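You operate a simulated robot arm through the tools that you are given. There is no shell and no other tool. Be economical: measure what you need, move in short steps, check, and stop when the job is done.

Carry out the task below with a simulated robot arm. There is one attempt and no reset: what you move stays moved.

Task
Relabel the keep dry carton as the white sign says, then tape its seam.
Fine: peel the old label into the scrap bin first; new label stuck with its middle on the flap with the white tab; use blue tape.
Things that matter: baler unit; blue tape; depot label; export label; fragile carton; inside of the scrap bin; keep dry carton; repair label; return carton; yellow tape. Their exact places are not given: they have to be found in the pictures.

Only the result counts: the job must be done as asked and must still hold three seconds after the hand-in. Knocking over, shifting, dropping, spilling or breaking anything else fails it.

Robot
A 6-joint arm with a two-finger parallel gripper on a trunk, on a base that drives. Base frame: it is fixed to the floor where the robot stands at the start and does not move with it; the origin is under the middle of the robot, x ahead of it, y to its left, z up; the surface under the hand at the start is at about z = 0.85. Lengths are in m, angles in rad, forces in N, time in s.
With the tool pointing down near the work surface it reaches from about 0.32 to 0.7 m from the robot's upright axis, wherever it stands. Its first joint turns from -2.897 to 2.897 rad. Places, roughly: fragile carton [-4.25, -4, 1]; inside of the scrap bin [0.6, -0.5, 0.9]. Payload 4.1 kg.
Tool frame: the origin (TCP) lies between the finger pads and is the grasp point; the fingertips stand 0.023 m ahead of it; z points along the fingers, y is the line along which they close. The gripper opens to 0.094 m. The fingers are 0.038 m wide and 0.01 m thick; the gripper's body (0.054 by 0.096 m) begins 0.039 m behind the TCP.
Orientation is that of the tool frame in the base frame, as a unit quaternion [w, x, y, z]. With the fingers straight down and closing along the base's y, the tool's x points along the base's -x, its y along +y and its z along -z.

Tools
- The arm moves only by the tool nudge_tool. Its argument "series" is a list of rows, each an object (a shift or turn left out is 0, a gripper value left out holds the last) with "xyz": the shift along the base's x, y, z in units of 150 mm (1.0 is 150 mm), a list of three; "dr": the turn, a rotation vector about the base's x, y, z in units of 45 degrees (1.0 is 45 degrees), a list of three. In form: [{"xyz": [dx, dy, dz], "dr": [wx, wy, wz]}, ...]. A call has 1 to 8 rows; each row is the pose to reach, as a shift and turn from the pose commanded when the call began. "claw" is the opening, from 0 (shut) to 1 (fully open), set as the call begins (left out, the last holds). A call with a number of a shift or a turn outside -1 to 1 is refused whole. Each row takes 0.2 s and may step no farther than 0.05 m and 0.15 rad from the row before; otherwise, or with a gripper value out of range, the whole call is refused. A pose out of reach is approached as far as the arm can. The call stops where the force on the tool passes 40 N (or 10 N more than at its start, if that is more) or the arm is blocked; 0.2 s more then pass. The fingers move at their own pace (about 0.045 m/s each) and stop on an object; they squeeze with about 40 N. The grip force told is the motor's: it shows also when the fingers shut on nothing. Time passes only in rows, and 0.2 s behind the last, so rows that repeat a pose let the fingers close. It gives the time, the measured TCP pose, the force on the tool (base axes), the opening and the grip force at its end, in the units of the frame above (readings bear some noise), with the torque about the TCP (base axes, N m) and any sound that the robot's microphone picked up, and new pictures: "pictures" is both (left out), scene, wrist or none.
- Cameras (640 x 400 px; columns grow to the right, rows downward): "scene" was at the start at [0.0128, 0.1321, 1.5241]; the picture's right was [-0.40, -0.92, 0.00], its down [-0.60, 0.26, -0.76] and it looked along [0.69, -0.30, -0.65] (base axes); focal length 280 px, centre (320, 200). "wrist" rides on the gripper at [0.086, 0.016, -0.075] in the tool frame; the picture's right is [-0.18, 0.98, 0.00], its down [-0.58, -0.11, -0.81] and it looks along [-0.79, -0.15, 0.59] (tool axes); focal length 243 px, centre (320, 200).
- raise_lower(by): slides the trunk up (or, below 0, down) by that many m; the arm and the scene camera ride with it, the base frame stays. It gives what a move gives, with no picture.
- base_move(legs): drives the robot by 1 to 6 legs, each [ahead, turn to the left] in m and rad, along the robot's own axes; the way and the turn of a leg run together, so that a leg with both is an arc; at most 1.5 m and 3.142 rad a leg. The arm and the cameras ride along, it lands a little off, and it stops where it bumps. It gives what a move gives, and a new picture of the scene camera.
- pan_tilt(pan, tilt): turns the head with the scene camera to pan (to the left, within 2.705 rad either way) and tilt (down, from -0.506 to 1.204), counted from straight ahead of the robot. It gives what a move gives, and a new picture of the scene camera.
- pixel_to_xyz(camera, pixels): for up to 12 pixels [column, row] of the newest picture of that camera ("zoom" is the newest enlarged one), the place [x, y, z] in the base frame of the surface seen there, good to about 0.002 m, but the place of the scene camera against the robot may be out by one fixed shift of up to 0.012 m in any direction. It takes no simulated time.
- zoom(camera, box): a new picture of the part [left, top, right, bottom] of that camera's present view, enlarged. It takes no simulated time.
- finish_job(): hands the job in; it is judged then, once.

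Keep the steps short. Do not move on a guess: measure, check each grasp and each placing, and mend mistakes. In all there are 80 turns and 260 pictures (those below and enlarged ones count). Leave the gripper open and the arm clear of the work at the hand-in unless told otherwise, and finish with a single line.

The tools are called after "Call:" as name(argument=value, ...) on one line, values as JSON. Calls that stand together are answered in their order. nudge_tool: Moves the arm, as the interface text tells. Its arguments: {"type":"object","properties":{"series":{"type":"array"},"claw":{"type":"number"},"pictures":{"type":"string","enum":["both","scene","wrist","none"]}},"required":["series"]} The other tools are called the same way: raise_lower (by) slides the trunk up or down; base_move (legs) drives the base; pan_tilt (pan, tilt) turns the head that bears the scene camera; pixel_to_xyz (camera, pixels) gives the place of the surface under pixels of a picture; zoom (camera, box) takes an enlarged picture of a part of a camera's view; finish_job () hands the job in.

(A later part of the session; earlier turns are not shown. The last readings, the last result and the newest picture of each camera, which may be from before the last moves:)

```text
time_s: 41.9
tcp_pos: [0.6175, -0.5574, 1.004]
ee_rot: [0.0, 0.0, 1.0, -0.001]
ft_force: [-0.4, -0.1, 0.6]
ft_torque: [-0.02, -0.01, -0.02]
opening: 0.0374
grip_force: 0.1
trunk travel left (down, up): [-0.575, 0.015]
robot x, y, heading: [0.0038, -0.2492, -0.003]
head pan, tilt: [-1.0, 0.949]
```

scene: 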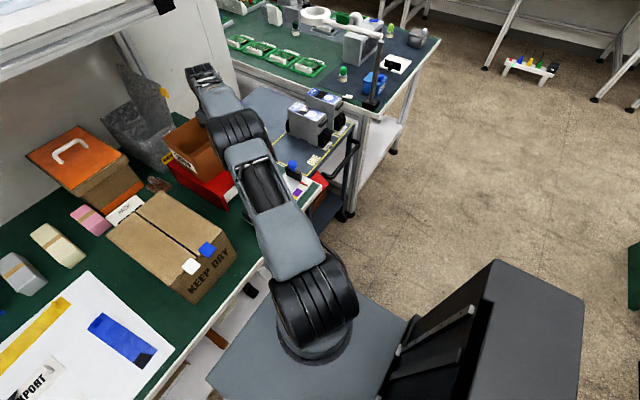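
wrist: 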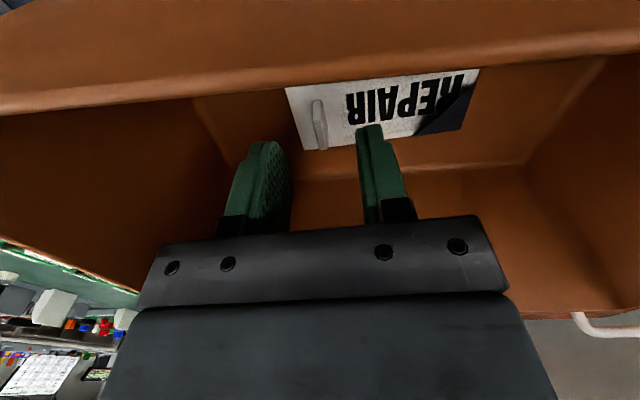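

The label lies flat in the bin. I'll lift straight out, then travel over the carton toward the EXPORT label at z≈1.15.

Call:
nudge_tool(series=[{"xyz": [0, 0, 0.25]}, {"xyz": [0, 0, 0.5]}, {"xyz": [-0.1, 0, 0.75]}, {"xyz": [-0.25, 0.1, 0.98]}, {"xyz": [-0.4, 0.3, 1.0]}, {"xyz": [-0.55, 0.55, 1.0]}, {"xyz": [-0.6, 0.8, 1.0]}, {"xyz": [-0.65, 1.0, 1.0]}], pictures="wrist")

Call:
nudge_tool(series=[{"xyz": [0, 0.25, 0]}, {"xyz": [0, 0.5, 0]}, {"xyz": [0, 0.75, 0]}, {"xyz": [0, 1.0, 0]}], pictures="none")

Call:
nudge_tool(series=[{"xyz": [0, 0.25, 0]}, {"xyz": [0, 0.5, 0]}, {"xyz": [0, 0.75, 0]}, {"xyz": [0, 1.0, 0]}], pictures="both")

```text
time_s: 43.7
tcp_pos: [0.5205, -0.4062, 1.1558]
ee_rot: [0.001, 0.0, 1.0, -0.001]
ft_force: [0.4, 0.3, -0.3]
ft_torque: [-0.01, -0.02, -0.02]
opening: 0.0376
grip_force: 0.0
trunk travel left (down, up): [-0.575, 0.015]
robot x, y, heading: [0.0016, -0.2509, 0.002]
head pan, tilt: [-1.0, 0.949]
```

wrist: 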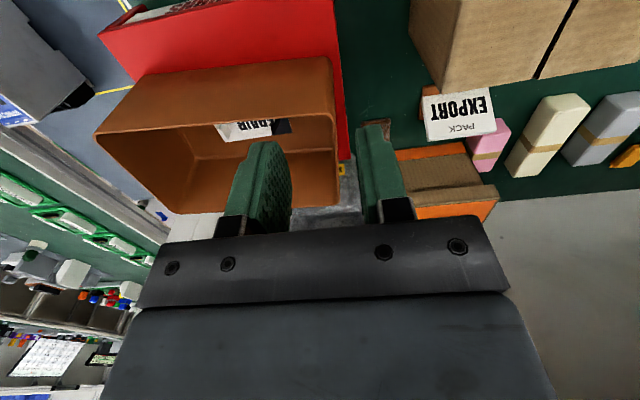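

```text
time_s: 44.7
tcp_pos: [0.52, -0.2582, 1.1561]
ee_rot: [0.001, 0.001, 1.0, -0.001]
ft_force: [-0.1, -0.8, 0.3]
ft_torque: [0.01, -0.02, -0.01]
opening: 0.0379
grip_force: 0.0
trunk travel left (down, up): [-0.575, 0.015]
robot x, y, heading: [-0.0002, -0.2489, 0.0]
head pan, tilt: [-1.0, 0.949]
```

```text
time_s: 45.7
tcp_pos: [0.5188, -0.107, 1.1537]
ee_rot: [0.001, 0.0, 1.0, 0.0]
ft_force: [-0.8, 0.6, 1.0]
ft_torque: [0.0, 0.0, 0.02]
opening: 0.0378
grip_force: 0.1
trunk travel left (down, up): [-0.575, 0.015]
robot x, y, heading: [0.0059, -0.2491, -0.002]
head pan, tilt: [-1.0, 0.949]
```

scene: 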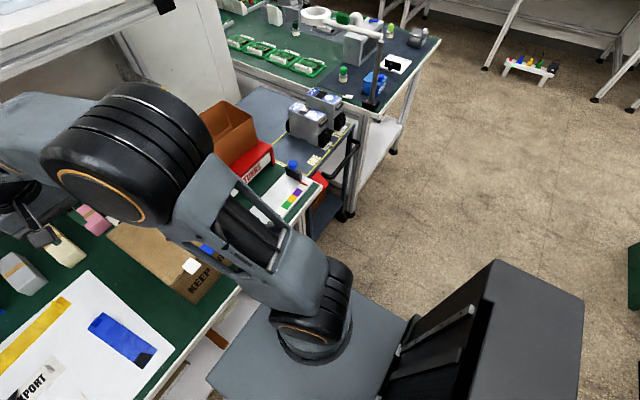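
wrist: 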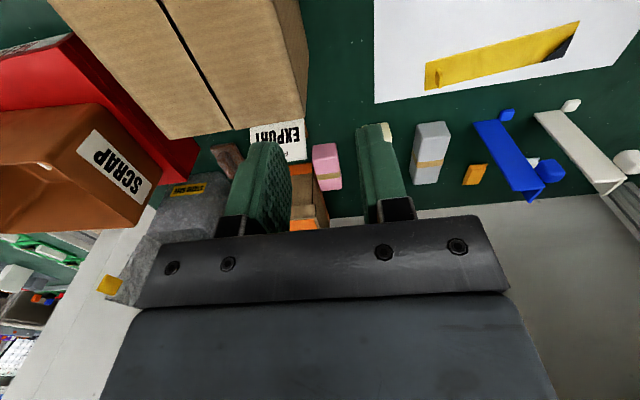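

The sign is fully readable as PACK EXPORT. I'll continue toward the EXPORT label, staying a little short in x so the wrist camera sees its tab.

Call:
nudge_tool(series=[{"xyz": [-0.15, 0.25, 0]}, {"xyz": [-0.3, 0.5, 0]}, {"xyz": [-0.45, 0.75, 0]}, {"xyz": [-0.6, 1.0, 0]}], claw=1.0, pictures="none")

Call:
nudge_tool(series=[{"xyz": [-0.05, 0.2, 0], "dr": [0, 0, -0.07]}, {"xyz": [-0.1, 0.4, -0.1], "dr": [0, 0, -0.13]}, {"xyz": [-0.1, 0.57, -0.2], "dr": [0, 0, -0.13]}], pictures="wrist")

Call:
pan_tilt(pan=0.2, tilt=0.8)

```text
time_s: 46.7
tcp_pos: [0.4264, 0.0448, 1.1542]
ee_rot: [0.001, 0.0, 1.0, -0.001]
ft_force: [-0.3, 0.3, -0.5]
ft_torque: [-0.03, -0.02, 0.02]
opening: 0.0938
grip_force: 0.0
trunk travel left (down, up): [-0.575, 0.015]
robot x, y, heading: [0.0038, -0.2502, 0.001]
head pan, tilt: [-1.0, 0.949]
```

```text
time_s: 47.5
tcp_pos: [0.4094, 0.1296, 1.1235]
ee_rot: [0.001, 0.052, 0.999, -0.001]
ft_force: [0.1, -0.3, -0.9]
ft_torque: [-0.03, -0.03, -0.01]
opening: 0.0942
grip_force: 0.0
trunk travel left (down, up): [-0.575, 0.015]
robot x, y, heading: [0.0017, -0.2499, 0.007]
head pan, tilt: [-1.0, 0.949]
```

wrist: 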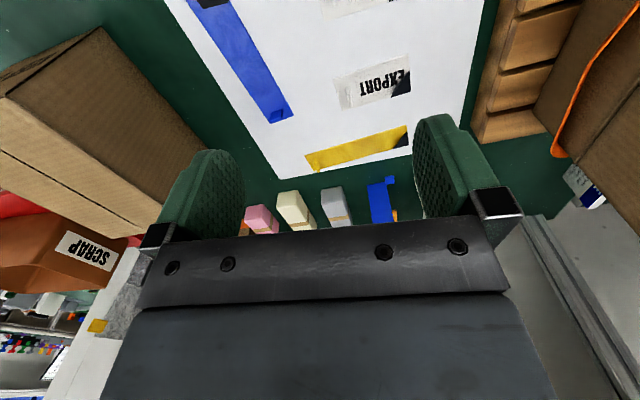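

```text
time_s: 48.9
tcp_pos: [0.4093, 0.1286, 1.124]
ee_rot: [0.001, 0.051, 0.999, -0.001]
ft_force: [-0.1, 0.5, -0.3]
ft_torque: [0.0, 0.02, 0.0]
opening: 0.0939
grip_force: 0.1
trunk travel left (down, up): [-0.575, 0.015]
robot x, y, heading: [0.0054, -0.252, 0.002]
head pan, tilt: [0.201, 0.799]
```

scene: 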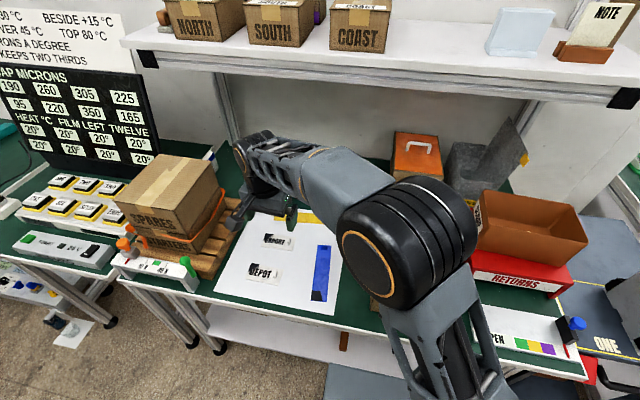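

EXPORT label is in view at (373,82). I'll measure its corners and tab.

Call:
zoom(camera="wrist", box=[320, 50, 430, 120])

Call:
pixel_to_xyz(camera="wrist", pixels=[[334, 80], [341, 109], [407, 57], [411, 91], [345, 95], [347, 88], [349, 102]])

```text
5.71 times, centred on (375, 85) of wrist
```

zoom: 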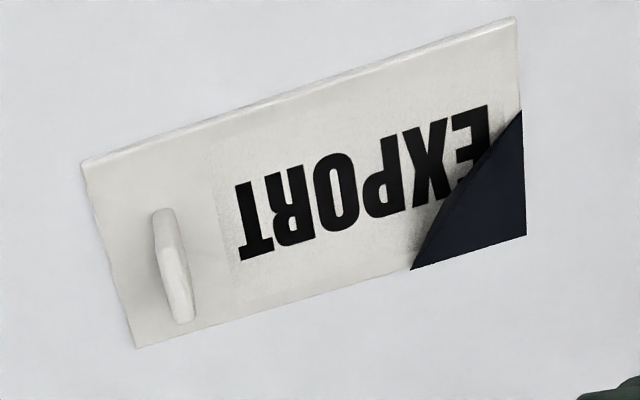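

```text
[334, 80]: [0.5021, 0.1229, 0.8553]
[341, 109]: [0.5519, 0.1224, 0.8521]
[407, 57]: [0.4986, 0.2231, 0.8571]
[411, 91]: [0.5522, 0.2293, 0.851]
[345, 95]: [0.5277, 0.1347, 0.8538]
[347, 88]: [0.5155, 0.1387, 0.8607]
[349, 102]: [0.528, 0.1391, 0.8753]
```

I'll use the enlarged picture for sharper corner measurements of the label's angle.

Call:
pixel_to_xyz(camera="zoom", pixels=[[86, 168], [136, 343], [512, 22], [522, 230], [165, 215], [182, 315], [300, 105], [300, 300], [160, 260], [180, 270]])

Call:
zoom(camera="scene", box=[220, 200, 350, 320])

```text
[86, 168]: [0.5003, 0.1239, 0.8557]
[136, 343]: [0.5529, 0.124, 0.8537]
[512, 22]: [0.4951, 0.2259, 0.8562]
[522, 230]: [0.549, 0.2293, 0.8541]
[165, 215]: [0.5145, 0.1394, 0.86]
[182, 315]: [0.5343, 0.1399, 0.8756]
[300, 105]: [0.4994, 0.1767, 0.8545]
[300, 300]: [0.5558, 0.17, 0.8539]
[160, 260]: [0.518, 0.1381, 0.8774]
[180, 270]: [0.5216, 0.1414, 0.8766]
```

```text
3.33 times, centred on (285, 260) of scene
```

zoom: 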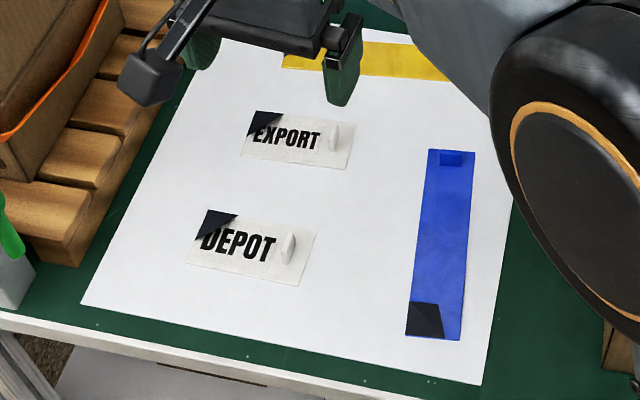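

The label's long axis is at about 92°, its middle at (0.524, 0.176), and the tab at (0.525, 0.1395) with its top at 0.877. I'll set the yaw to match and move above the tab.

Call:
nudge_tool(series=[{"xyz": [0.26, 0.023, -0.15], "dr": [0, 0, 0.09]}, {"xyz": [0.52, 0.047, -0.3], "dr": [0, 0, 0.178]}, {"xyz": [0.773, 0.07, -0.5], "dr": [0, 0, 0.178]}, {"xyz": [0.773, 0.07, -0.75], "dr": [0, 0, 0.178]}, {"xyz": [0.773, 0.07, -1.0], "dr": [0, 0, 0.178]}], pictures="both")

```text
time_s: 50.1
tcp_pos: [0.5287, 0.1381, 0.975]
ee_rot: [0.0, -0.018, 1.0, -0.001]
ft_force: [-0.7, -0.1, -0.4]
ft_torque: [-0.01, -0.01, 0.01]
opening: 0.0941
grip_force: 0.0
trunk travel left (down, up): [-0.575, 0.015]
robot x, y, heading: [0.0025, -0.249, 0.0]
head pan, tilt: [0.201, 0.799]
```

scene: 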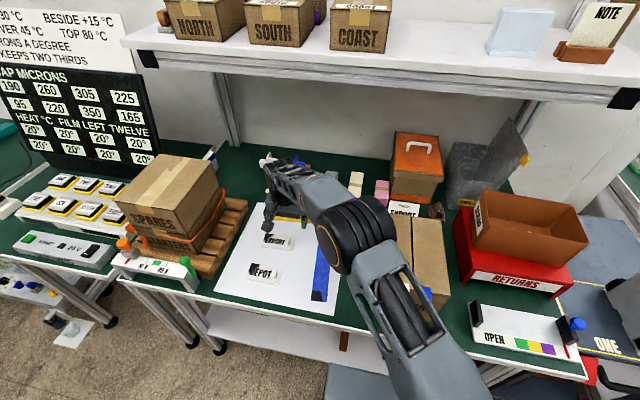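
wrist: 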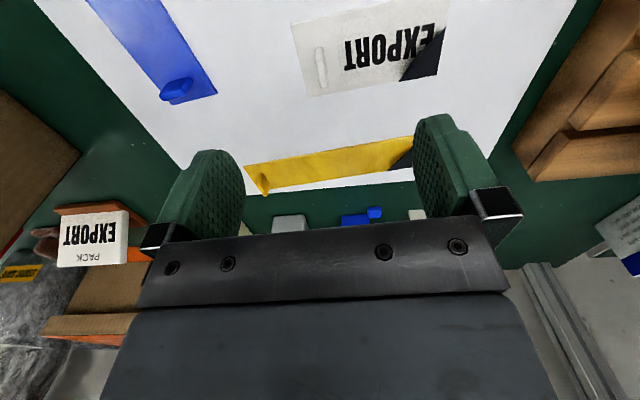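

Measure the tab once more from here.

Call:
pixel_to_xyz(camera="wrist", pixels=[[318, 50], [322, 80], [319, 65], [291, 26], [307, 97], [446, 0], [436, 73]])

Call:
zoom(camera="wrist", box=[280, 0, 460, 110])

```text
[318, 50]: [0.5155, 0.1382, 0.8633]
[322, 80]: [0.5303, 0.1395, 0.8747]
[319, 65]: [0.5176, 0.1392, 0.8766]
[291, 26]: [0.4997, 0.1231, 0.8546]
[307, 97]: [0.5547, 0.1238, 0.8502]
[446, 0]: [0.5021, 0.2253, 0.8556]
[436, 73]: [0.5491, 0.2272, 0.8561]
```

```text
3.56 times, centred on (370, 55) of wrist
```

zoom: 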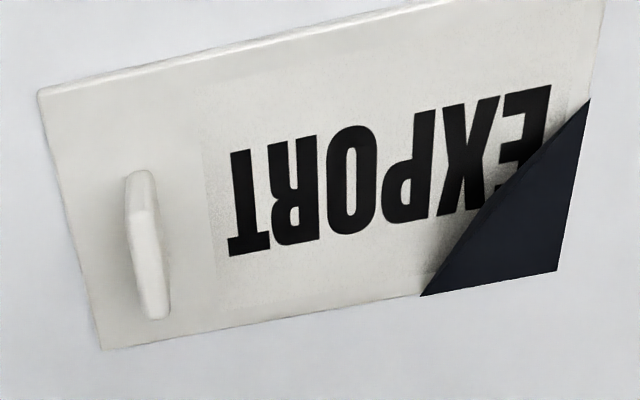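

The tab is at (0.525, 0.139). Descend to z≈0.882 and close.

Call:
nudge_tool(series=[{"xyz": [-0.027, 0.007, -0.2]}, {"xyz": [-0.027, 0.007, -0.42]}, {"xyz": [-0.027, 0.007, -0.62]}], pictures="none")

Call:
nudge_tool(series=[{"xyz": [0, 0, 0]}, {"xyz": [0, 0, 0]}, {"xyz": [0, 0, 0]}, {"xyz": [0, 0, 0]}, {"xyz": [0, 0, 0]}, {"xyz": [0, 0, 0]}], claw=0, pictures="wrist")

```text
time_s: 50.9
tcp_pos: [0.5268, 0.1413, 0.8817]
ee_rot: [0.0, -0.019, 1.0, -0.001]
ft_force: [0.6, -0.3, -0.3]
ft_torque: [0.0, 0.0, 0.0]
opening: 0.0941
grip_force: 0.0
trunk travel left (down, up): [-0.575, 0.015]
robot x, y, heading: [0.0038, -0.2483, -0.001]
head pan, tilt: [0.201, 0.799]
```

```text
time_s: 52.3
tcp_pos: [0.5273, 0.1406, 0.882]
ee_rot: [0.001, -0.018, 1.0, -0.002]
ft_force: [1.0, 0.0, 0.6]
ft_torque: [0.0, 0.04, 0.01]
opening: 0.0048
grip_force: 40.2
trunk travel left (down, up): [-0.575, 0.015]
robot x, y, heading: [0.0049, -0.251, 0.0]
head pan, tilt: [0.201, 0.799]
```

wrist: 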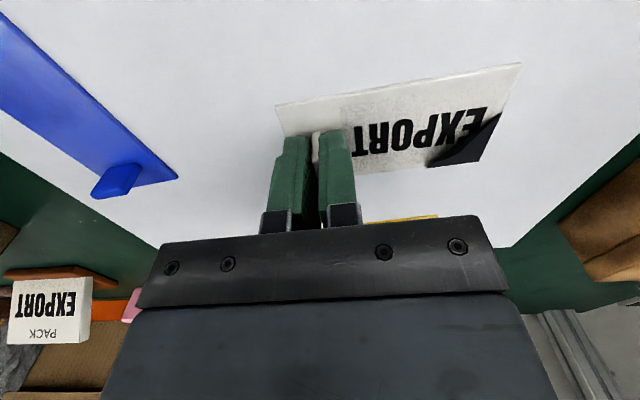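

The tab is held at 4.8 mm. Lift slowly, rise, then turn +88° while moving to the carton.

Call:
nudge_tool(series=[{"xyz": [0, 0, 0.04]}, {"xyz": [0, 0, 0.12]}, {"xyz": [0, 0, 0.35]}, {"xyz": [0, 0, 0.65]}, {"xyz": [0, 0, 0.95]}], pictures="none")

Call:
nudge_tool(series=[{"xyz": [0, 0, 0.15], "dr": [0, 0, 0.163]}, {"xyz": [0, 0, 0.3], "dr": [0, 0, 0.327]}, {"xyz": [0, 0, 0.5], "dr": [0, 0, 0.49]}, {"xyz": [-0.03, 0, 0.7], "dr": [0, 0, 0.653]}, {"xyz": [-0.06, -0.1, 0.7], "dr": [0, 0, 0.817]}, {"xyz": [-0.1, -0.2, 0.7], "dr": [0, 0, 0.98]}], pictures="wrist")

Call:
nudge_tool(series=[{"xyz": [0, -0.15, 0], "dr": [0, 0, 0.163]}, {"xyz": [0, -0.3, 0], "dr": [0, 0, 0.327]}, {"xyz": [0, -0.45, 0], "dr": [0, 0, 0.49]}, {"xyz": [0, -0.6, 0], "dr": [0, 0, 0.653]}, {"xyz": [0, -0.75, 0], "dr": [0, 0, 0.817]}, {"xyz": [0, -0.9, 0], "dr": [0, 0, 0.98]}], pictures="both")

```text
time_s: 53.5
tcp_pos: [0.5244, 0.1401, 1.0292]
ee_rot: [0.001, -0.019, 1.0, -0.001]
ft_force: [-0.3, 0.8, -0.8]
ft_torque: [0.0, -0.02, -0.02]
opening: 0.0044
grip_force: 39.8
trunk travel left (down, up): [-0.575, 0.015]
robot x, y, heading: [0.0008, -0.253, -0.008]
head pan, tilt: [0.201, 0.799]
```

```text
time_s: 54.9
tcp_pos: [0.511, 0.109, 1.13]
ee_rot: [0.002, -0.394, 0.919, 0.0]
ft_force: [-0.3, -0.5, 1.3]
ft_torque: [0.0, -0.01, 0.02]
opening: 0.0046
grip_force: 40.4
trunk travel left (down, up): [-0.575, 0.015]
robot x, y, heading: [0.0037, -0.2464, 0.002]
head pan, tilt: [0.201, 0.799]
```

wrist: 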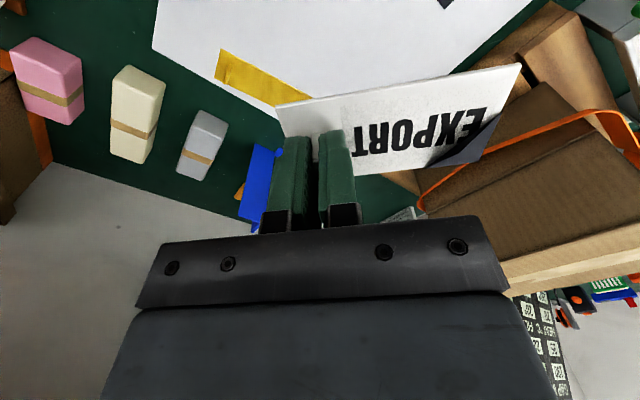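

```text
time_s: 56.3
tcp_pos: [0.5097, -0.0259, 1.129]
ee_rot: [-0.001, 0.71, -0.705, 0.0]
ft_force: [-0.3, -0.9, -0.7]
ft_torque: [-0.04, 0.02, -0.03]
opening: 0.0045
grip_force: 40.0
trunk travel left (down, up): [-0.575, 0.015]
robot x, y, heading: [0.002, -0.2518, 0.0]
head pan, tilt: [0.201, 0.799]
```

scene: 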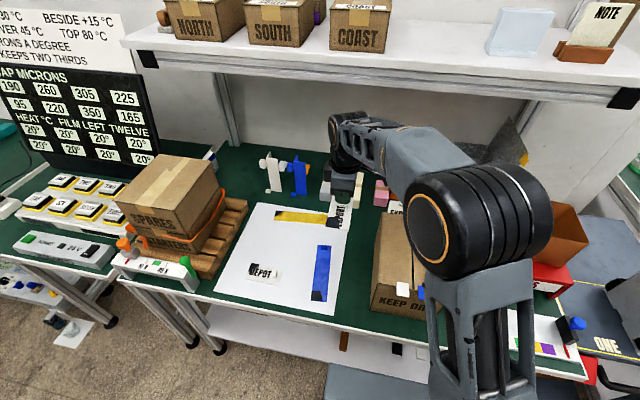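
wrist: 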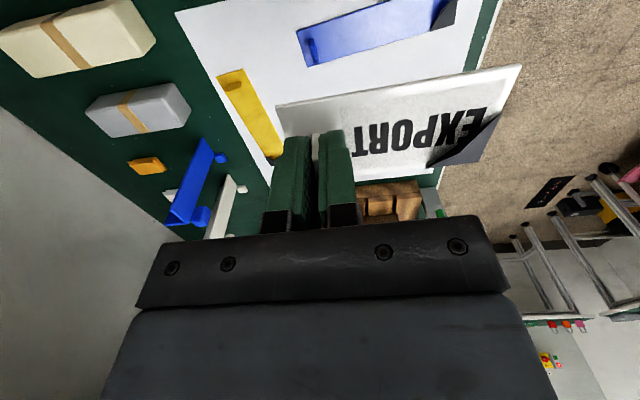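

I'll move over the carton's white-tab flap: TCP to (0.508, -0.160), staying at z 1.13.

Call:
nudge_tool(series=[{"xyz": [0, -0.25, 0]}, {"xyz": [-0.01, -0.5, 0]}, {"xyz": [-0.01, -0.75, 0]}, {"xyz": [-0.01, -0.895, 0]}], pictures="both")

```text
time_s: 57.3
tcp_pos: [0.5089, -0.1583, 1.1272]
ee_rot: [0.0, 0.708, -0.706, 0.0]
ft_force: [-0.3, -0.2, 0.2]
ft_torque: [0.0, -0.04, -0.04]
opening: 0.0044
grip_force: 39.7
trunk travel left (down, up): [-0.575, 0.015]
robot x, y, heading: [0.0028, -0.2487, 0.002]
head pan, tilt: [0.201, 0.799]
```

scene: 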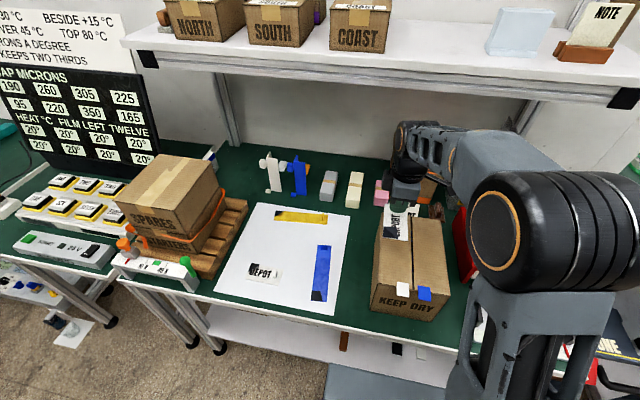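
wrist: 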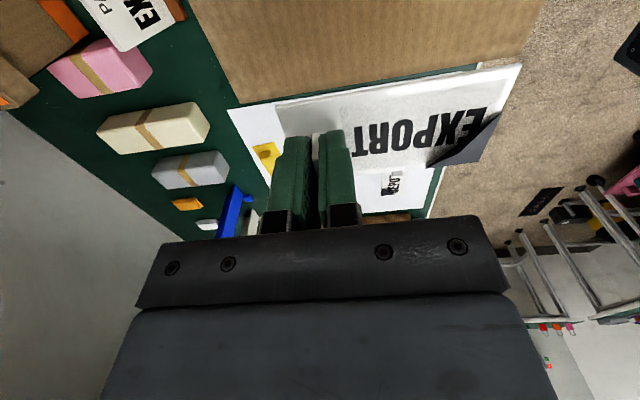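

Check the flap's edges and seam in both cameras before lowering.

Call:
pixel_to_xyz(camera="scene", pixels=[[374, 281], [410, 290], [447, 299], [414, 250], [413, 272], [402, 283], [425, 293], [448, 270], [380, 250], [435, 225], [411, 284]])

Call:
pixel_to_xyz(camera="wrist", pixels=[[270, 97], [380, 82], [300, 40], [230, 100], [450, 66], [515, 55]])

Call:
zoom(camera="scene", box=[360, 190, 470, 330])

```text
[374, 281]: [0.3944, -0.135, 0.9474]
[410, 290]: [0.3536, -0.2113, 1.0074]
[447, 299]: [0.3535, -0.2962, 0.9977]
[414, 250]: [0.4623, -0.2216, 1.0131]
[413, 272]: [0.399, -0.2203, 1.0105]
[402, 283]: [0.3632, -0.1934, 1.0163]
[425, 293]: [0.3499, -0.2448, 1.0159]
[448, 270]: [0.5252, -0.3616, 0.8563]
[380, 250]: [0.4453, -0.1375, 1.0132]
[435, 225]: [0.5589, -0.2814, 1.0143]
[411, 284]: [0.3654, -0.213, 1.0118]
```

```text
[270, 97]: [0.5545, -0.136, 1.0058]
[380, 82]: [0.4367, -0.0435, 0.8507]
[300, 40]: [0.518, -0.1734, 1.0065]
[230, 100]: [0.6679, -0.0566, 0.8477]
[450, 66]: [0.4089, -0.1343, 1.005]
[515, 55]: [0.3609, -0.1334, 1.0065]
```

```text
2.86 times, centred on (415, 260) of scene
```

zoom: 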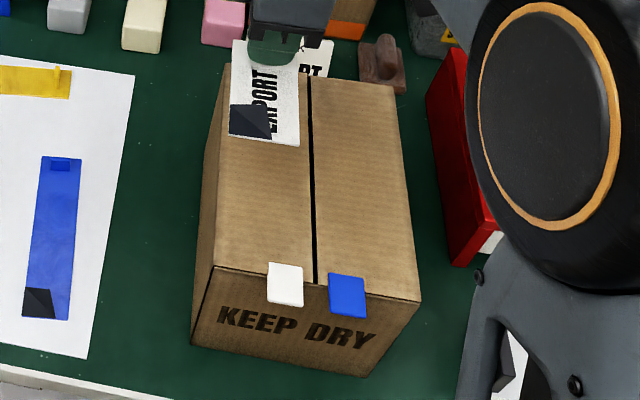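

The flap spans y -0.134 to about -0.218. I'll set y=-0.164 and lower toward the top in stages.

Call:
nudge_tool(series=[{"xyz": [0, -0.04, -0.2]}, {"xyz": [0, -0.04, -0.4]}, {"xyz": [0, -0.04, -0.55]}, {"xyz": [0, -0.04, -0.6]}], pictures="both")

```text
time_s: 58.3
tcp_pos: [0.5087, -0.1653, 1.0392]
ee_rot: [-0.001, 0.709, -0.706, 0.0]
ft_force: [0.0, 1.1, -0.8]
ft_torque: [0.0, -0.03, 0.03]
opening: 0.0043
grip_force: 40.1
trunk travel left (down, up): [-0.575, 0.015]
robot x, y, heading: [0.0053, -0.2474, -0.001]
head pan, tilt: [0.201, 0.799]
```

scene: 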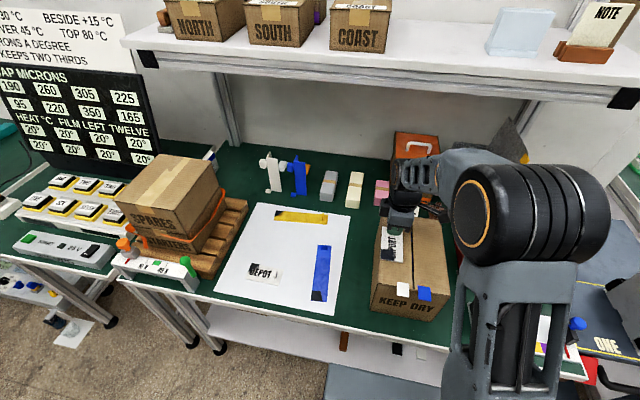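
wrist: 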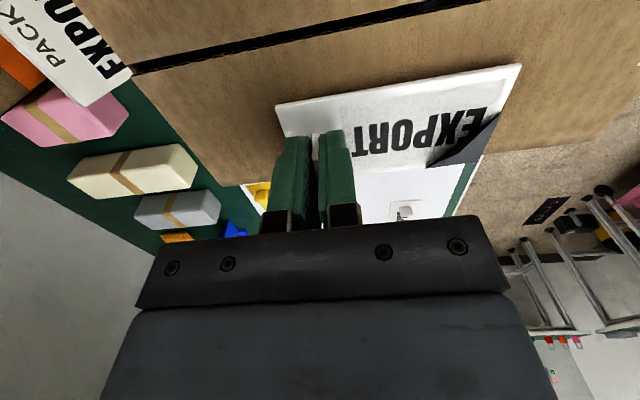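

The label is just above the flap and well placed. Press down gently in 1.5 mm steps.

Call:
nudge_tool(series=[{"xyz": [0, 0, -0.01]}, {"xyz": [0, 0, -0.02]}, {"xyz": [0, 0, -0.03]}, {"xyz": [0, 0, -0.04]}], pictures="wrist")

```text
time_s: 59.3
tcp_pos: [0.5089, -0.1655, 1.035]
ee_rot: [-0.005, 0.709, -0.705, 0.002]
ft_force: [1.8, 2.1, 33.3]
ft_torque: [0.03, 0.35, -0.05]
opening: 0.0043
grip_force: 39.7
trunk travel left (down, up): [-0.575, 0.015]
robot x, y, heading: [0.0055, -0.2464, -0.001]
head pan, tilt: [0.201, 0.799]
```

wrist: 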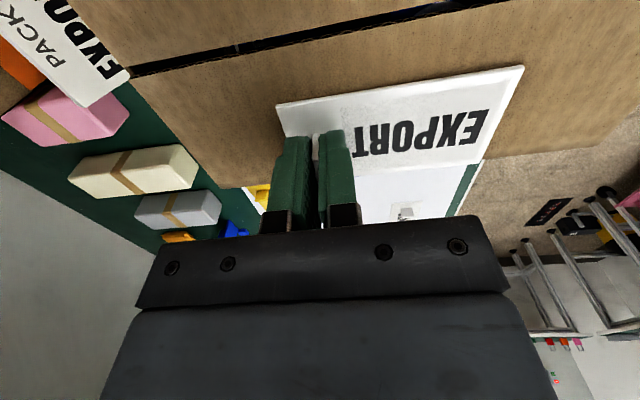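

It's stuck: the black curl is gone. Open and lift clear.

Call:
nudge_tool(series=[{"xyz": [0, 0, 0.0]}, {"xyz": [0, 0, 0.0]}, {"xyz": [0, 0, 0.0]}, {"xyz": [0, 0, 0]}, {"xyz": [0, 0, 0]}], claw=1.0, pictures="none")

Call:
nudge_tool(series=[{"xyz": [0, 0, 0.1]}, {"xyz": [0, 0, 0.35]}, {"xyz": [0, 0, 0.65]}, {"xyz": [0, 0.2, 0.7]}, {"xyz": [0, 0.5, 0.7]}, {"xyz": [0, 0.75, 0.7]}, {"xyz": [0, 1.0, 0.7]}], pictures="both")

```text
time_s: 60.5
tcp_pos: [0.5116, -0.1669, 1.0317]
ee_rot: [-0.001, 0.709, -0.705, 0.0]
ft_force: [8.3, 0.3, 21.3]
ft_torque: [-0.06, 0.87, 0.03]
opening: 0.09
grip_force: 0.0
trunk travel left (down, up): [-0.575, 0.015]
robot x, y, heading: [-0.0008, -0.245, 0.003]
head pan, tilt: [0.201, 0.799]
```

```text
time_s: 62.1
tcp_pos: [0.5092, -0.0127, 1.1381]
ee_rot: [-0.001, 0.708, -0.706, -0.001]
ft_force: [-0.4, 0.8, -0.6]
ft_torque: [0.03, 0.02, -0.01]
opening: 0.0942
grip_force: 0.0
trunk travel left (down, up): [-0.575, 0.015]
robot x, y, heading: [0.0013, -0.2478, -0.001]
head pan, tilt: [0.201, 0.799]
```

scene: 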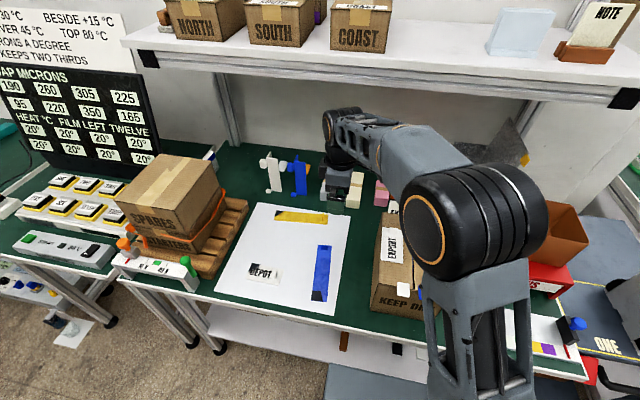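
wrist: 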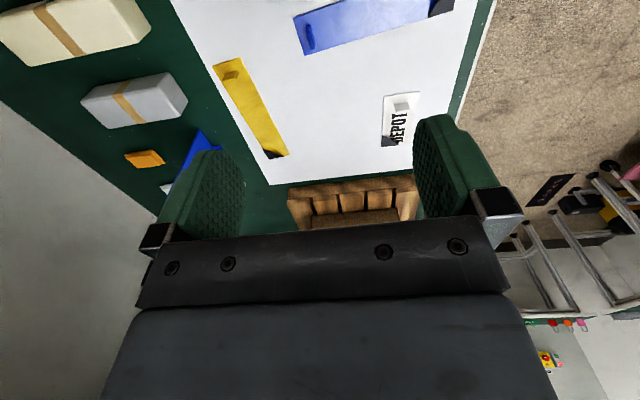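

EXPORT sits on the flap. Next is the blue tape; I'll measure its tab and corners.

Call:
zoom(camera="wrist", box=[285, 0, 465, 110])

Call:
pixel_to_xyz(camera="zoom", pixels=[[37, 75], [72, 190], [80, 100], [100, 160], [90, 130], [595, 45], [510, 5], [330, 120], [300, 5]])

Call:
zoom(camera="scene", box=[290, 200, 450, 320])

```text
3.56 times, centred on (375, 55) of wrist
```

zoom: 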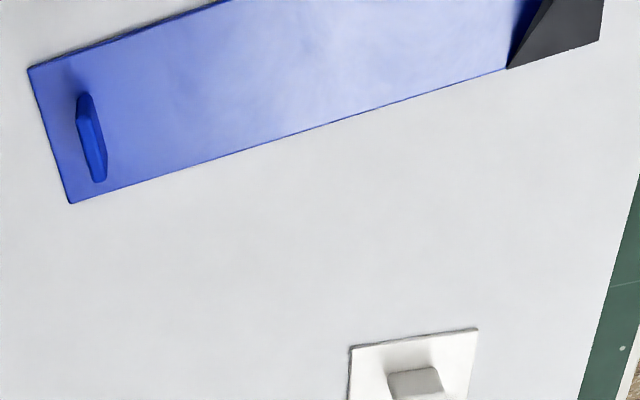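

```text
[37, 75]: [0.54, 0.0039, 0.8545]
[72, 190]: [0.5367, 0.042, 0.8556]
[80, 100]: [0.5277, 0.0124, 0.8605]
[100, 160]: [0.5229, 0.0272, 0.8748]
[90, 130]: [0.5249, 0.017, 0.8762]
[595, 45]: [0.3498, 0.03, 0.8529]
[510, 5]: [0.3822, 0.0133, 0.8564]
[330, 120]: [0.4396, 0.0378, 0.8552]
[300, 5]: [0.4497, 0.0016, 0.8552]
```

```text
3.33 times, centred on (370, 260) of scene
```

zoom: 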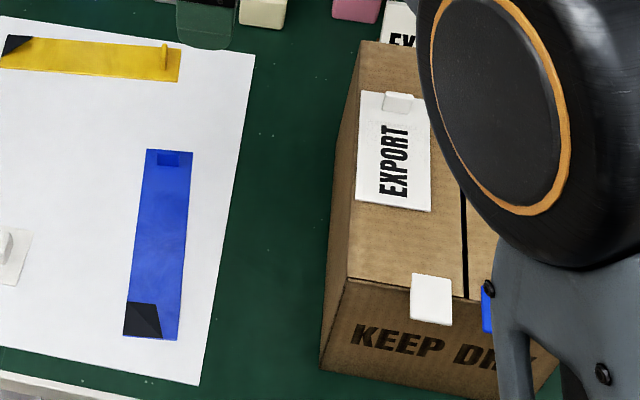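

Tape: tab at (0.525, 0.0205), top at 0.876, tilt about +2.5°, middle about (0.444, 0.018), length 0.19. I'll go above the tab.

Call:
nudge_tool(series=[{"xyz": [0.05, 0.1, -0.25], "dr": [0, 0, 0.055]}, {"xyz": [0.106, 0.22, -0.5], "dr": [0, 0, 0.055]}, {"xyz": [0.106, 0.22, -0.75], "dr": [0, 0, 0.055]}, {"xyz": [0.106, 0.22, -1.0], "dr": [0, 0, 0.055]}], pictures="both")

```text
time_s: 63.1
tcp_pos: [0.5271, 0.0195, 0.9865]
ee_rot: [-0.001, 0.724, -0.69, 0.0]
ft_force: [0.3, 0.9, -0.3]
ft_torque: [-0.02, 0.01, -0.03]
opening: 0.0939
grip_force: 0.0
trunk travel left (down, up): [-0.575, 0.015]
robot x, y, heading: [0.003, -0.2509, -0.003]
head pan, tilt: [0.201, 0.799]
```

scene: 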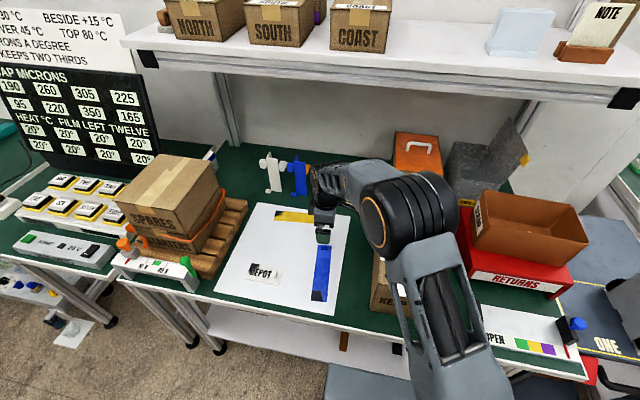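
wrist: 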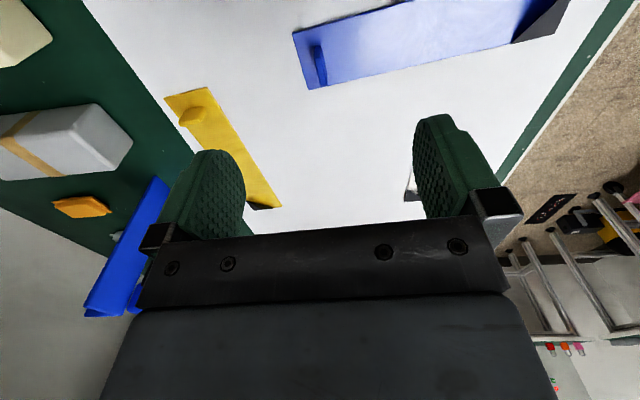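

Measure the tab and tape edges from here.

Call:
zoom(camera="wrist", box=[280, 0, 580, 110])

Call:
pixel_to_xyz(camera="wrist", pixels=[[294, 36], [308, 88], [315, 48], [321, 82], [318, 65], [512, 41], [555, 31], [410, 65]])

```text
2.13 times, centred on (430, 55) of wrist
```

zoom: 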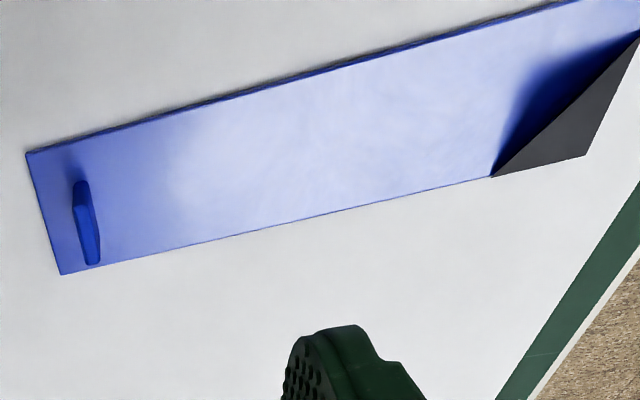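

```text
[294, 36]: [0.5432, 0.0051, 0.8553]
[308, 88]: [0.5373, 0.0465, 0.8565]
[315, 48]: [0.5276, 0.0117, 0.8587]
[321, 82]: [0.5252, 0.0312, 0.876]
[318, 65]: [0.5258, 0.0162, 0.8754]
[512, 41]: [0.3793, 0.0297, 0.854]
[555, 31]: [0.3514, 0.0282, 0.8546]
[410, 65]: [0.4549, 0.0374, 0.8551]
```

Get the tilt more precisely from the enlarged view.

Call:
pixel_to_xyz(camera="zoom", pixels=[[64, 270], [150, 251], [250, 229], [350, 205], [485, 175], [32, 157], [120, 134], [200, 112], [350, 71], [500, 27], [82, 190], [95, 255]])

```text
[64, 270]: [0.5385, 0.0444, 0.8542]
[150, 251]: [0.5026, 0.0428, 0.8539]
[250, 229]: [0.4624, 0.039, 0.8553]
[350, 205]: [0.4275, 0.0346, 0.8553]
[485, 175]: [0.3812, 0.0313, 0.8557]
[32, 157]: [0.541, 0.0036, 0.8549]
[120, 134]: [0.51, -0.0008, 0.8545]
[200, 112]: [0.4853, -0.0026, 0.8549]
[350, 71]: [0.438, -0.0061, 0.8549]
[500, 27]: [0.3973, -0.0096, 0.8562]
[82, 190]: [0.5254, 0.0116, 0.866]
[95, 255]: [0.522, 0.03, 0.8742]
```

The tilt is +5°, the tab centre is (0.5245, 0.021) and the tape's middle is 0.079 from the tab. Add 2.2° of yaw, descend to 0.882 and close.

Call:
nudge_tool(series=[{"xyz": [-0.017, 0.013, -0.25], "dr": [0, 0, 0.05]}, {"xyz": [-0.017, 0.013, -0.5], "dr": [0, 0, 0.05]}, {"xyz": [-0.017, 0.013, -0.697], "dr": [0, 0, 0.05]}], pictures="none")

Call:
nudge_tool(series=[{"xyz": [0, 0, 0]}, {"xyz": [0, 0, 0]}, {"xyz": [0, 0, 0]}, {"xyz": [0, 0, 0]}, {"xyz": [0, 0, 0]}, {"xyz": [0, 0, 0]}], claw=0, pictures="wrist")

```text
time_s: 63.9
tcp_pos: [0.5241, 0.0223, 0.8853]
ee_rot: [-0.001, 0.738, -0.675, 0.0]
ft_force: [0.8, -0.5, -0.2]
ft_torque: [0.01, 0.01, -0.02]
opening: 0.094
grip_force: 0.0
trunk travel left (down, up): [-0.575, 0.015]
robot x, y, heading: [0.0013, -0.2487, -0.002]
head pan, tilt: [0.201, 0.799]
```

```text
time_s: 65.3
tcp_pos: [0.5242, 0.0235, 0.8856]
ee_rot: [-0.001, 0.738, -0.675, 0.0]
ft_force: [0.7, -0.1, 0.3]
ft_torque: [0.02, 0.02, -0.02]
opening: 0.0044
grip_force: 39.3
trunk travel left (down, up): [-0.575, 0.015]
robot x, y, heading: [0.0032, -0.2497, -0.005]
head pan, tilt: [0.201, 0.799]
```

wrist: 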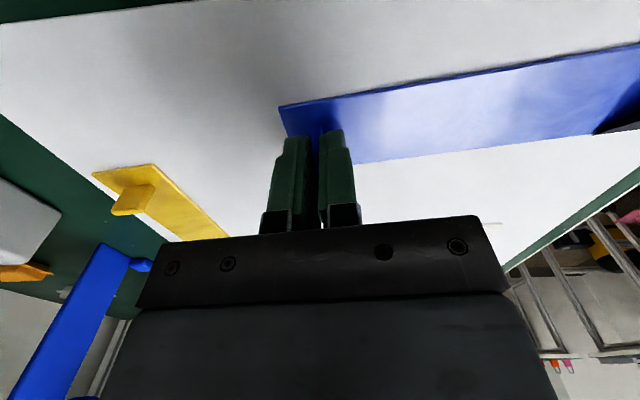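

Held. Lift slowly to about z 1.13.

Call:
nudge_tool(series=[{"xyz": [0, 0, 0.04]}, {"xyz": [0, 0, 0.12]}, {"xyz": [0, 0, 0.35]}, {"xyz": [0, 0, 0.65]}, {"xyz": [0, 0, 0.95]}], pictures="none")

Call:
nudge_tool(series=[{"xyz": [0, 0, 0.3], "dr": [0, 0, -0.06]}, {"xyz": [0, 0, 0.6], "dr": [0, 0, -0.127]}, {"xyz": [0.05, -0.2, 0.67], "dr": [0, 0, -0.127]}, {"xyz": [0.1, -0.5, 0.67], "dr": [0, 0, -0.127]}, {"xyz": [0.15, -0.75, 0.67], "dr": [0, 0, -0.127]}, {"xyz": [0.15, -1.0, 0.67], "dr": [0, 0, -0.127]}], pictures="both")

```text
time_s: 66.5
tcp_pos: [0.5249, 0.0198, 1.0255]
ee_rot: [0.0, 0.737, -0.676, -0.001]
ft_force: [-0.2, 1.1, -1.1]
ft_torque: [-0.03, -0.06, -0.01]
opening: 0.0043
grip_force: 40.1
trunk travel left (down, up): [-0.575, 0.015]
robot x, y, heading: [0.0003, -0.2472, 0.0]
head pan, tilt: [0.201, 0.799]
```

```text
time_s: 67.9
tcp_pos: [0.5436, -0.1327, 1.1262]
ee_rot: [0.0, -0.703, 0.711, 0.0]
ft_force: [-0.8, 0.1, -1.2]
ft_torque: [-0.02, -0.02, 0.03]
opening: 0.0047
grip_force: 40.2
trunk travel left (down, up): [-0.575, 0.015]
robot x, y, heading: [0.0024, -0.2471, 0.001]
head pan, tilt: [0.201, 0.799]
```

scene: 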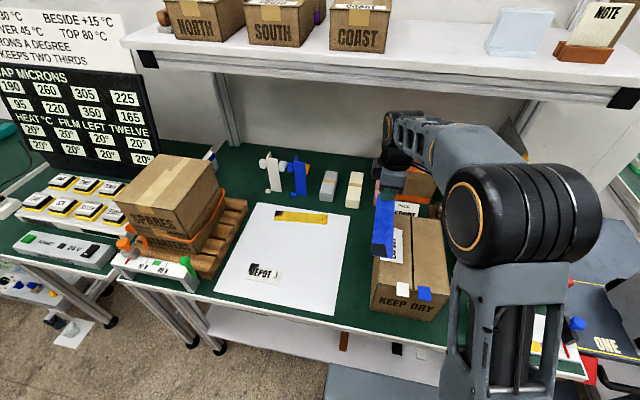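
wrist: 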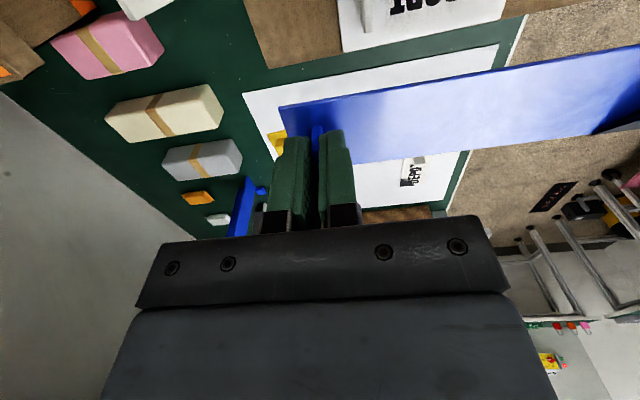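

To measure the seam with the wrist camera, I'll overshoot to y≈-0.27 at the same height.

Call:
nudge_tool(series=[{"xyz": [0, -0.25, 0]}, {"xyz": [0, -0.5, 0]}, {"xyz": [0, -0.75, 0]}, {"xyz": [0, -0.93, 0]}], pictures="both")

```text
time_s: 68.9
tcp_pos: [0.5439, -0.2714, 1.1295]
ee_rot: [0.002, -0.703, 0.711, 0.001]
ft_force: [-0.3, -0.3, 0.3]
ft_torque: [0.0, 0.0, 0.01]
opening: 0.0045
grip_force: 39.4
trunk travel left (down, up): [-0.575, 0.015]
robot x, y, heading: [0.0024, -0.249, -0.001]
head pan, tilt: [0.201, 0.799]
```

scene: 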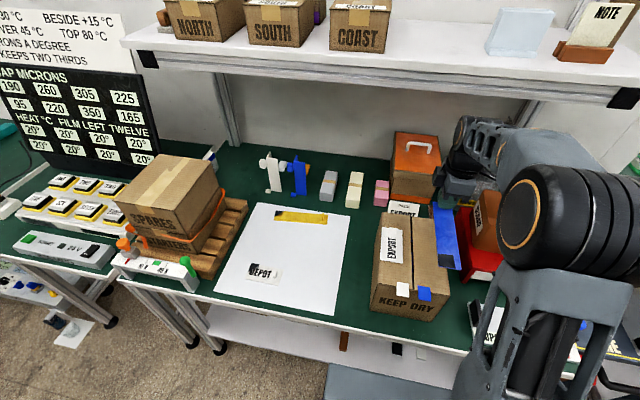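
wrist: 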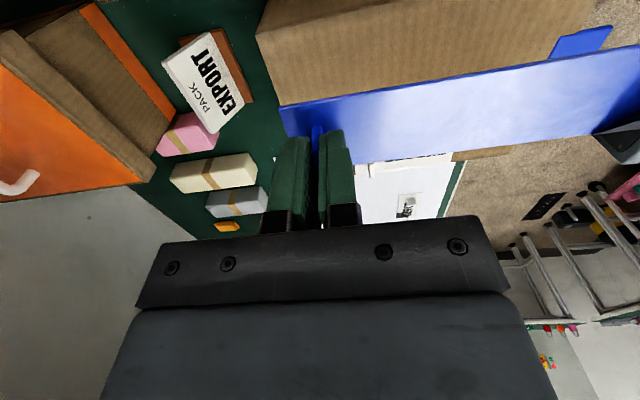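

The tape hides the seam from the wrist camera, but the scene camera sees the whole top. I'll calibrate it against the EXPORT label, whose true middle is about (0.472, -0.1655).

Call:
zoom(camera="scene", box=[365, 195, 475, 325])

```text
3.08 times, centred on (420, 260) of scene
```

zoom: 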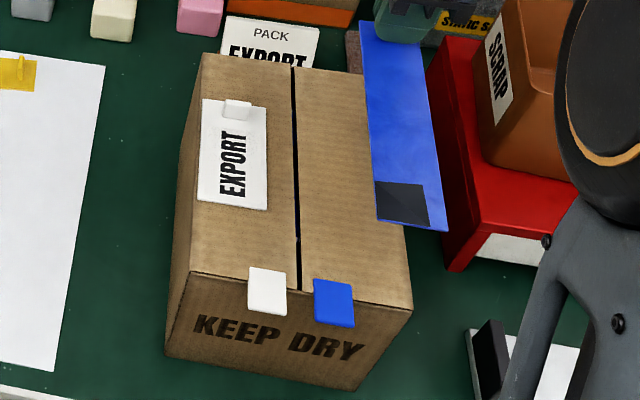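

Call:
pixel_to_xyz(camera="zoom", pixels=[[202, 104], [266, 110], [266, 204], [199, 197], [289, 80], [298, 80], [291, 180], [301, 180], [293, 280], [303, 280], [205, 58], [345, 75]])

Call:
pixel_to_xyz(camera="zoom", pixels=[[247, 101], [227, 101], [190, 270], [408, 303], [405, 230], [195, 150], [292, 68], [292, 64], [298, 286], [310, 286]])

```text
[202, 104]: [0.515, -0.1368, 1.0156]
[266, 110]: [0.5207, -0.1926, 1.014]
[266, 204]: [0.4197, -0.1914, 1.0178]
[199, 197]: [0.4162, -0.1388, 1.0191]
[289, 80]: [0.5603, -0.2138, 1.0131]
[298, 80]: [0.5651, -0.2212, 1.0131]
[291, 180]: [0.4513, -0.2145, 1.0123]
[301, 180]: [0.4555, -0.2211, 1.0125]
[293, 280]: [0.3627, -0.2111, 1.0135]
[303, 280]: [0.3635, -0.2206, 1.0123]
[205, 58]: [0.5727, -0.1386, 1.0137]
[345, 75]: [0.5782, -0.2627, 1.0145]
```

```text
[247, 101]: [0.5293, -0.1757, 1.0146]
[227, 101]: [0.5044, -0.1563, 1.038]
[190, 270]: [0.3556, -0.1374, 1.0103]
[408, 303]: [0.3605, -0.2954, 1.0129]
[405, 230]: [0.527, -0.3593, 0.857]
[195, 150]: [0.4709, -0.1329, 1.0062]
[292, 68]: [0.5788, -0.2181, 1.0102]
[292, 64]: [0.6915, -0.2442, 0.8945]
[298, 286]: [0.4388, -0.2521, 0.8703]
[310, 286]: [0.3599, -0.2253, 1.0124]
```

The scene camera agrees with the known label to about 4 mm. Seam: y≈-0.2175, x 0.36–0.58, middle 0.4715. I'll place the TCP at (0.5505, -0.2175), lower to z≈1.047 and check.

Call:
nudge_tool(series=[{"xyz": [0.043, 0.2, 0]}, {"xyz": [0.043, 0.36, 0]}, {"xyz": [0.043, 0.36, -0.25]}, {"xyz": [0.043, 0.36, -0.45]}, {"xyz": [0.043, 0.36, -0.54]}], pictures="both")

Call:
zoom(camera="scene", box=[365, 195, 475, 325])

```text
time_s: 70.1
tcp_pos: [0.5516, -0.2164, 1.0451]
ee_rot: [0.001, -0.703, 0.711, 0.0]
ft_force: [0.2, 0.2, -0.5]
ft_torque: [0.03, -0.04, 0.03]
opening: 0.0045
grip_force: 40.2
trunk travel left (down, up): [-0.575, 0.015]
robot x, y, heading: [0.004, -0.2502, 0.003]
head pan, tilt: [0.201, 0.799]
```

scene: 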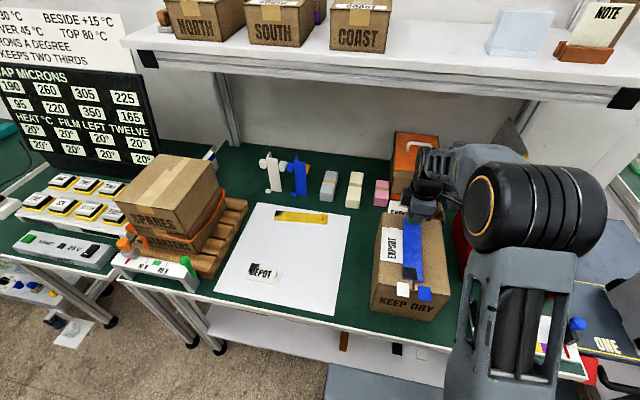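
wrist: 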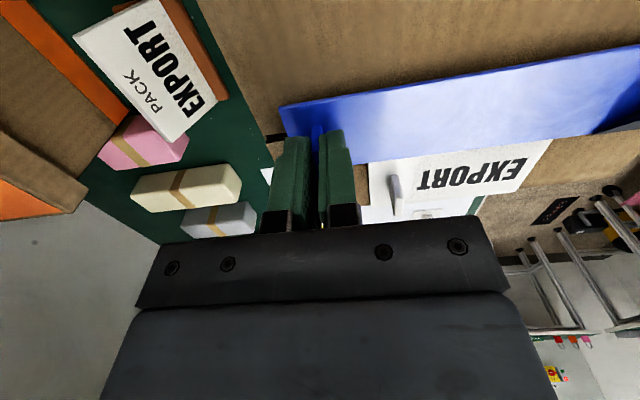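

```text
3.08 times, centred on (420, 260) of scene
```

zoom: 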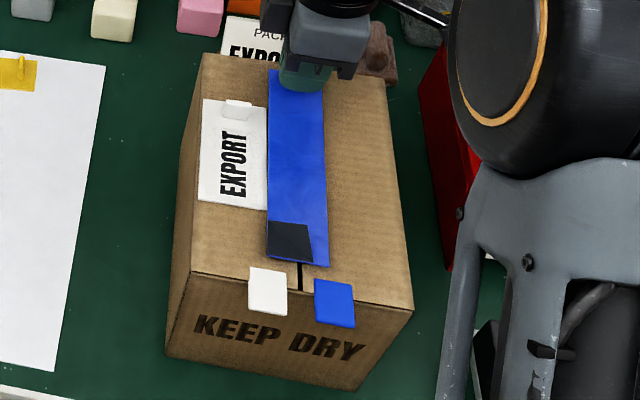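

Check tape edges against the seam line with the scene camera.

Call:
pixel_to_xyz(camera="zoom", pixels=[[270, 110], [325, 110], [269, 180], [326, 180], [268, 250], [327, 255], [298, 230], [301, 275], [270, 72], [265, 150]])

Call:
pixel_to_xyz(camera="wrist", pixels=[[275, 138], [285, 108], [450, 75], [450, 150], [600, 55], [600, 125], [380, 160], [395, 195]])

Call:
zoom(camera="wrist", box=[240, 40, 640, 230])

```text
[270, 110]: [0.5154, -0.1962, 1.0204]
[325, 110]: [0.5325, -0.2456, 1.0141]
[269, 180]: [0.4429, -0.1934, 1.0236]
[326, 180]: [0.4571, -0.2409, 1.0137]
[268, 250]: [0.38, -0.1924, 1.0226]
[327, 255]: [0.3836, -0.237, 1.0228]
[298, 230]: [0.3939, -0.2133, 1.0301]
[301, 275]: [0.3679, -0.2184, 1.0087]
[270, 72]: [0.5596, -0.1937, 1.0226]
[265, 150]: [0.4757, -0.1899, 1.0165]
```

```text
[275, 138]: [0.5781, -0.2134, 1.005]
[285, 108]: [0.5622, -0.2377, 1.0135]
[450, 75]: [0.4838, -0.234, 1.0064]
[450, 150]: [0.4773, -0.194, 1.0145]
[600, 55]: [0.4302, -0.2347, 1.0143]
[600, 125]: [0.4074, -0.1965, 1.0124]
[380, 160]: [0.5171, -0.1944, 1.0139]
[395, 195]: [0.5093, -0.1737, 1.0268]
```

```text
1.60 times, centred on (440, 135) of wrist
```

zoom: 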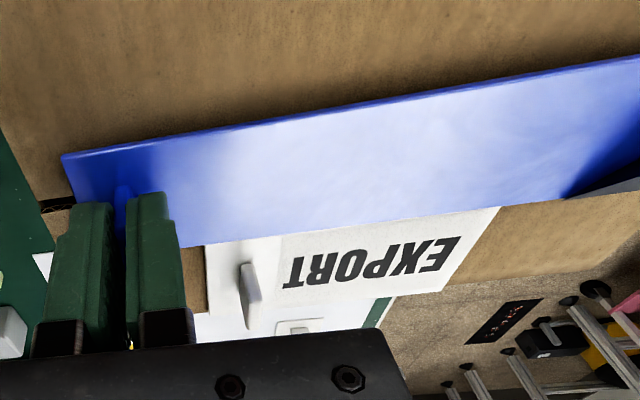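

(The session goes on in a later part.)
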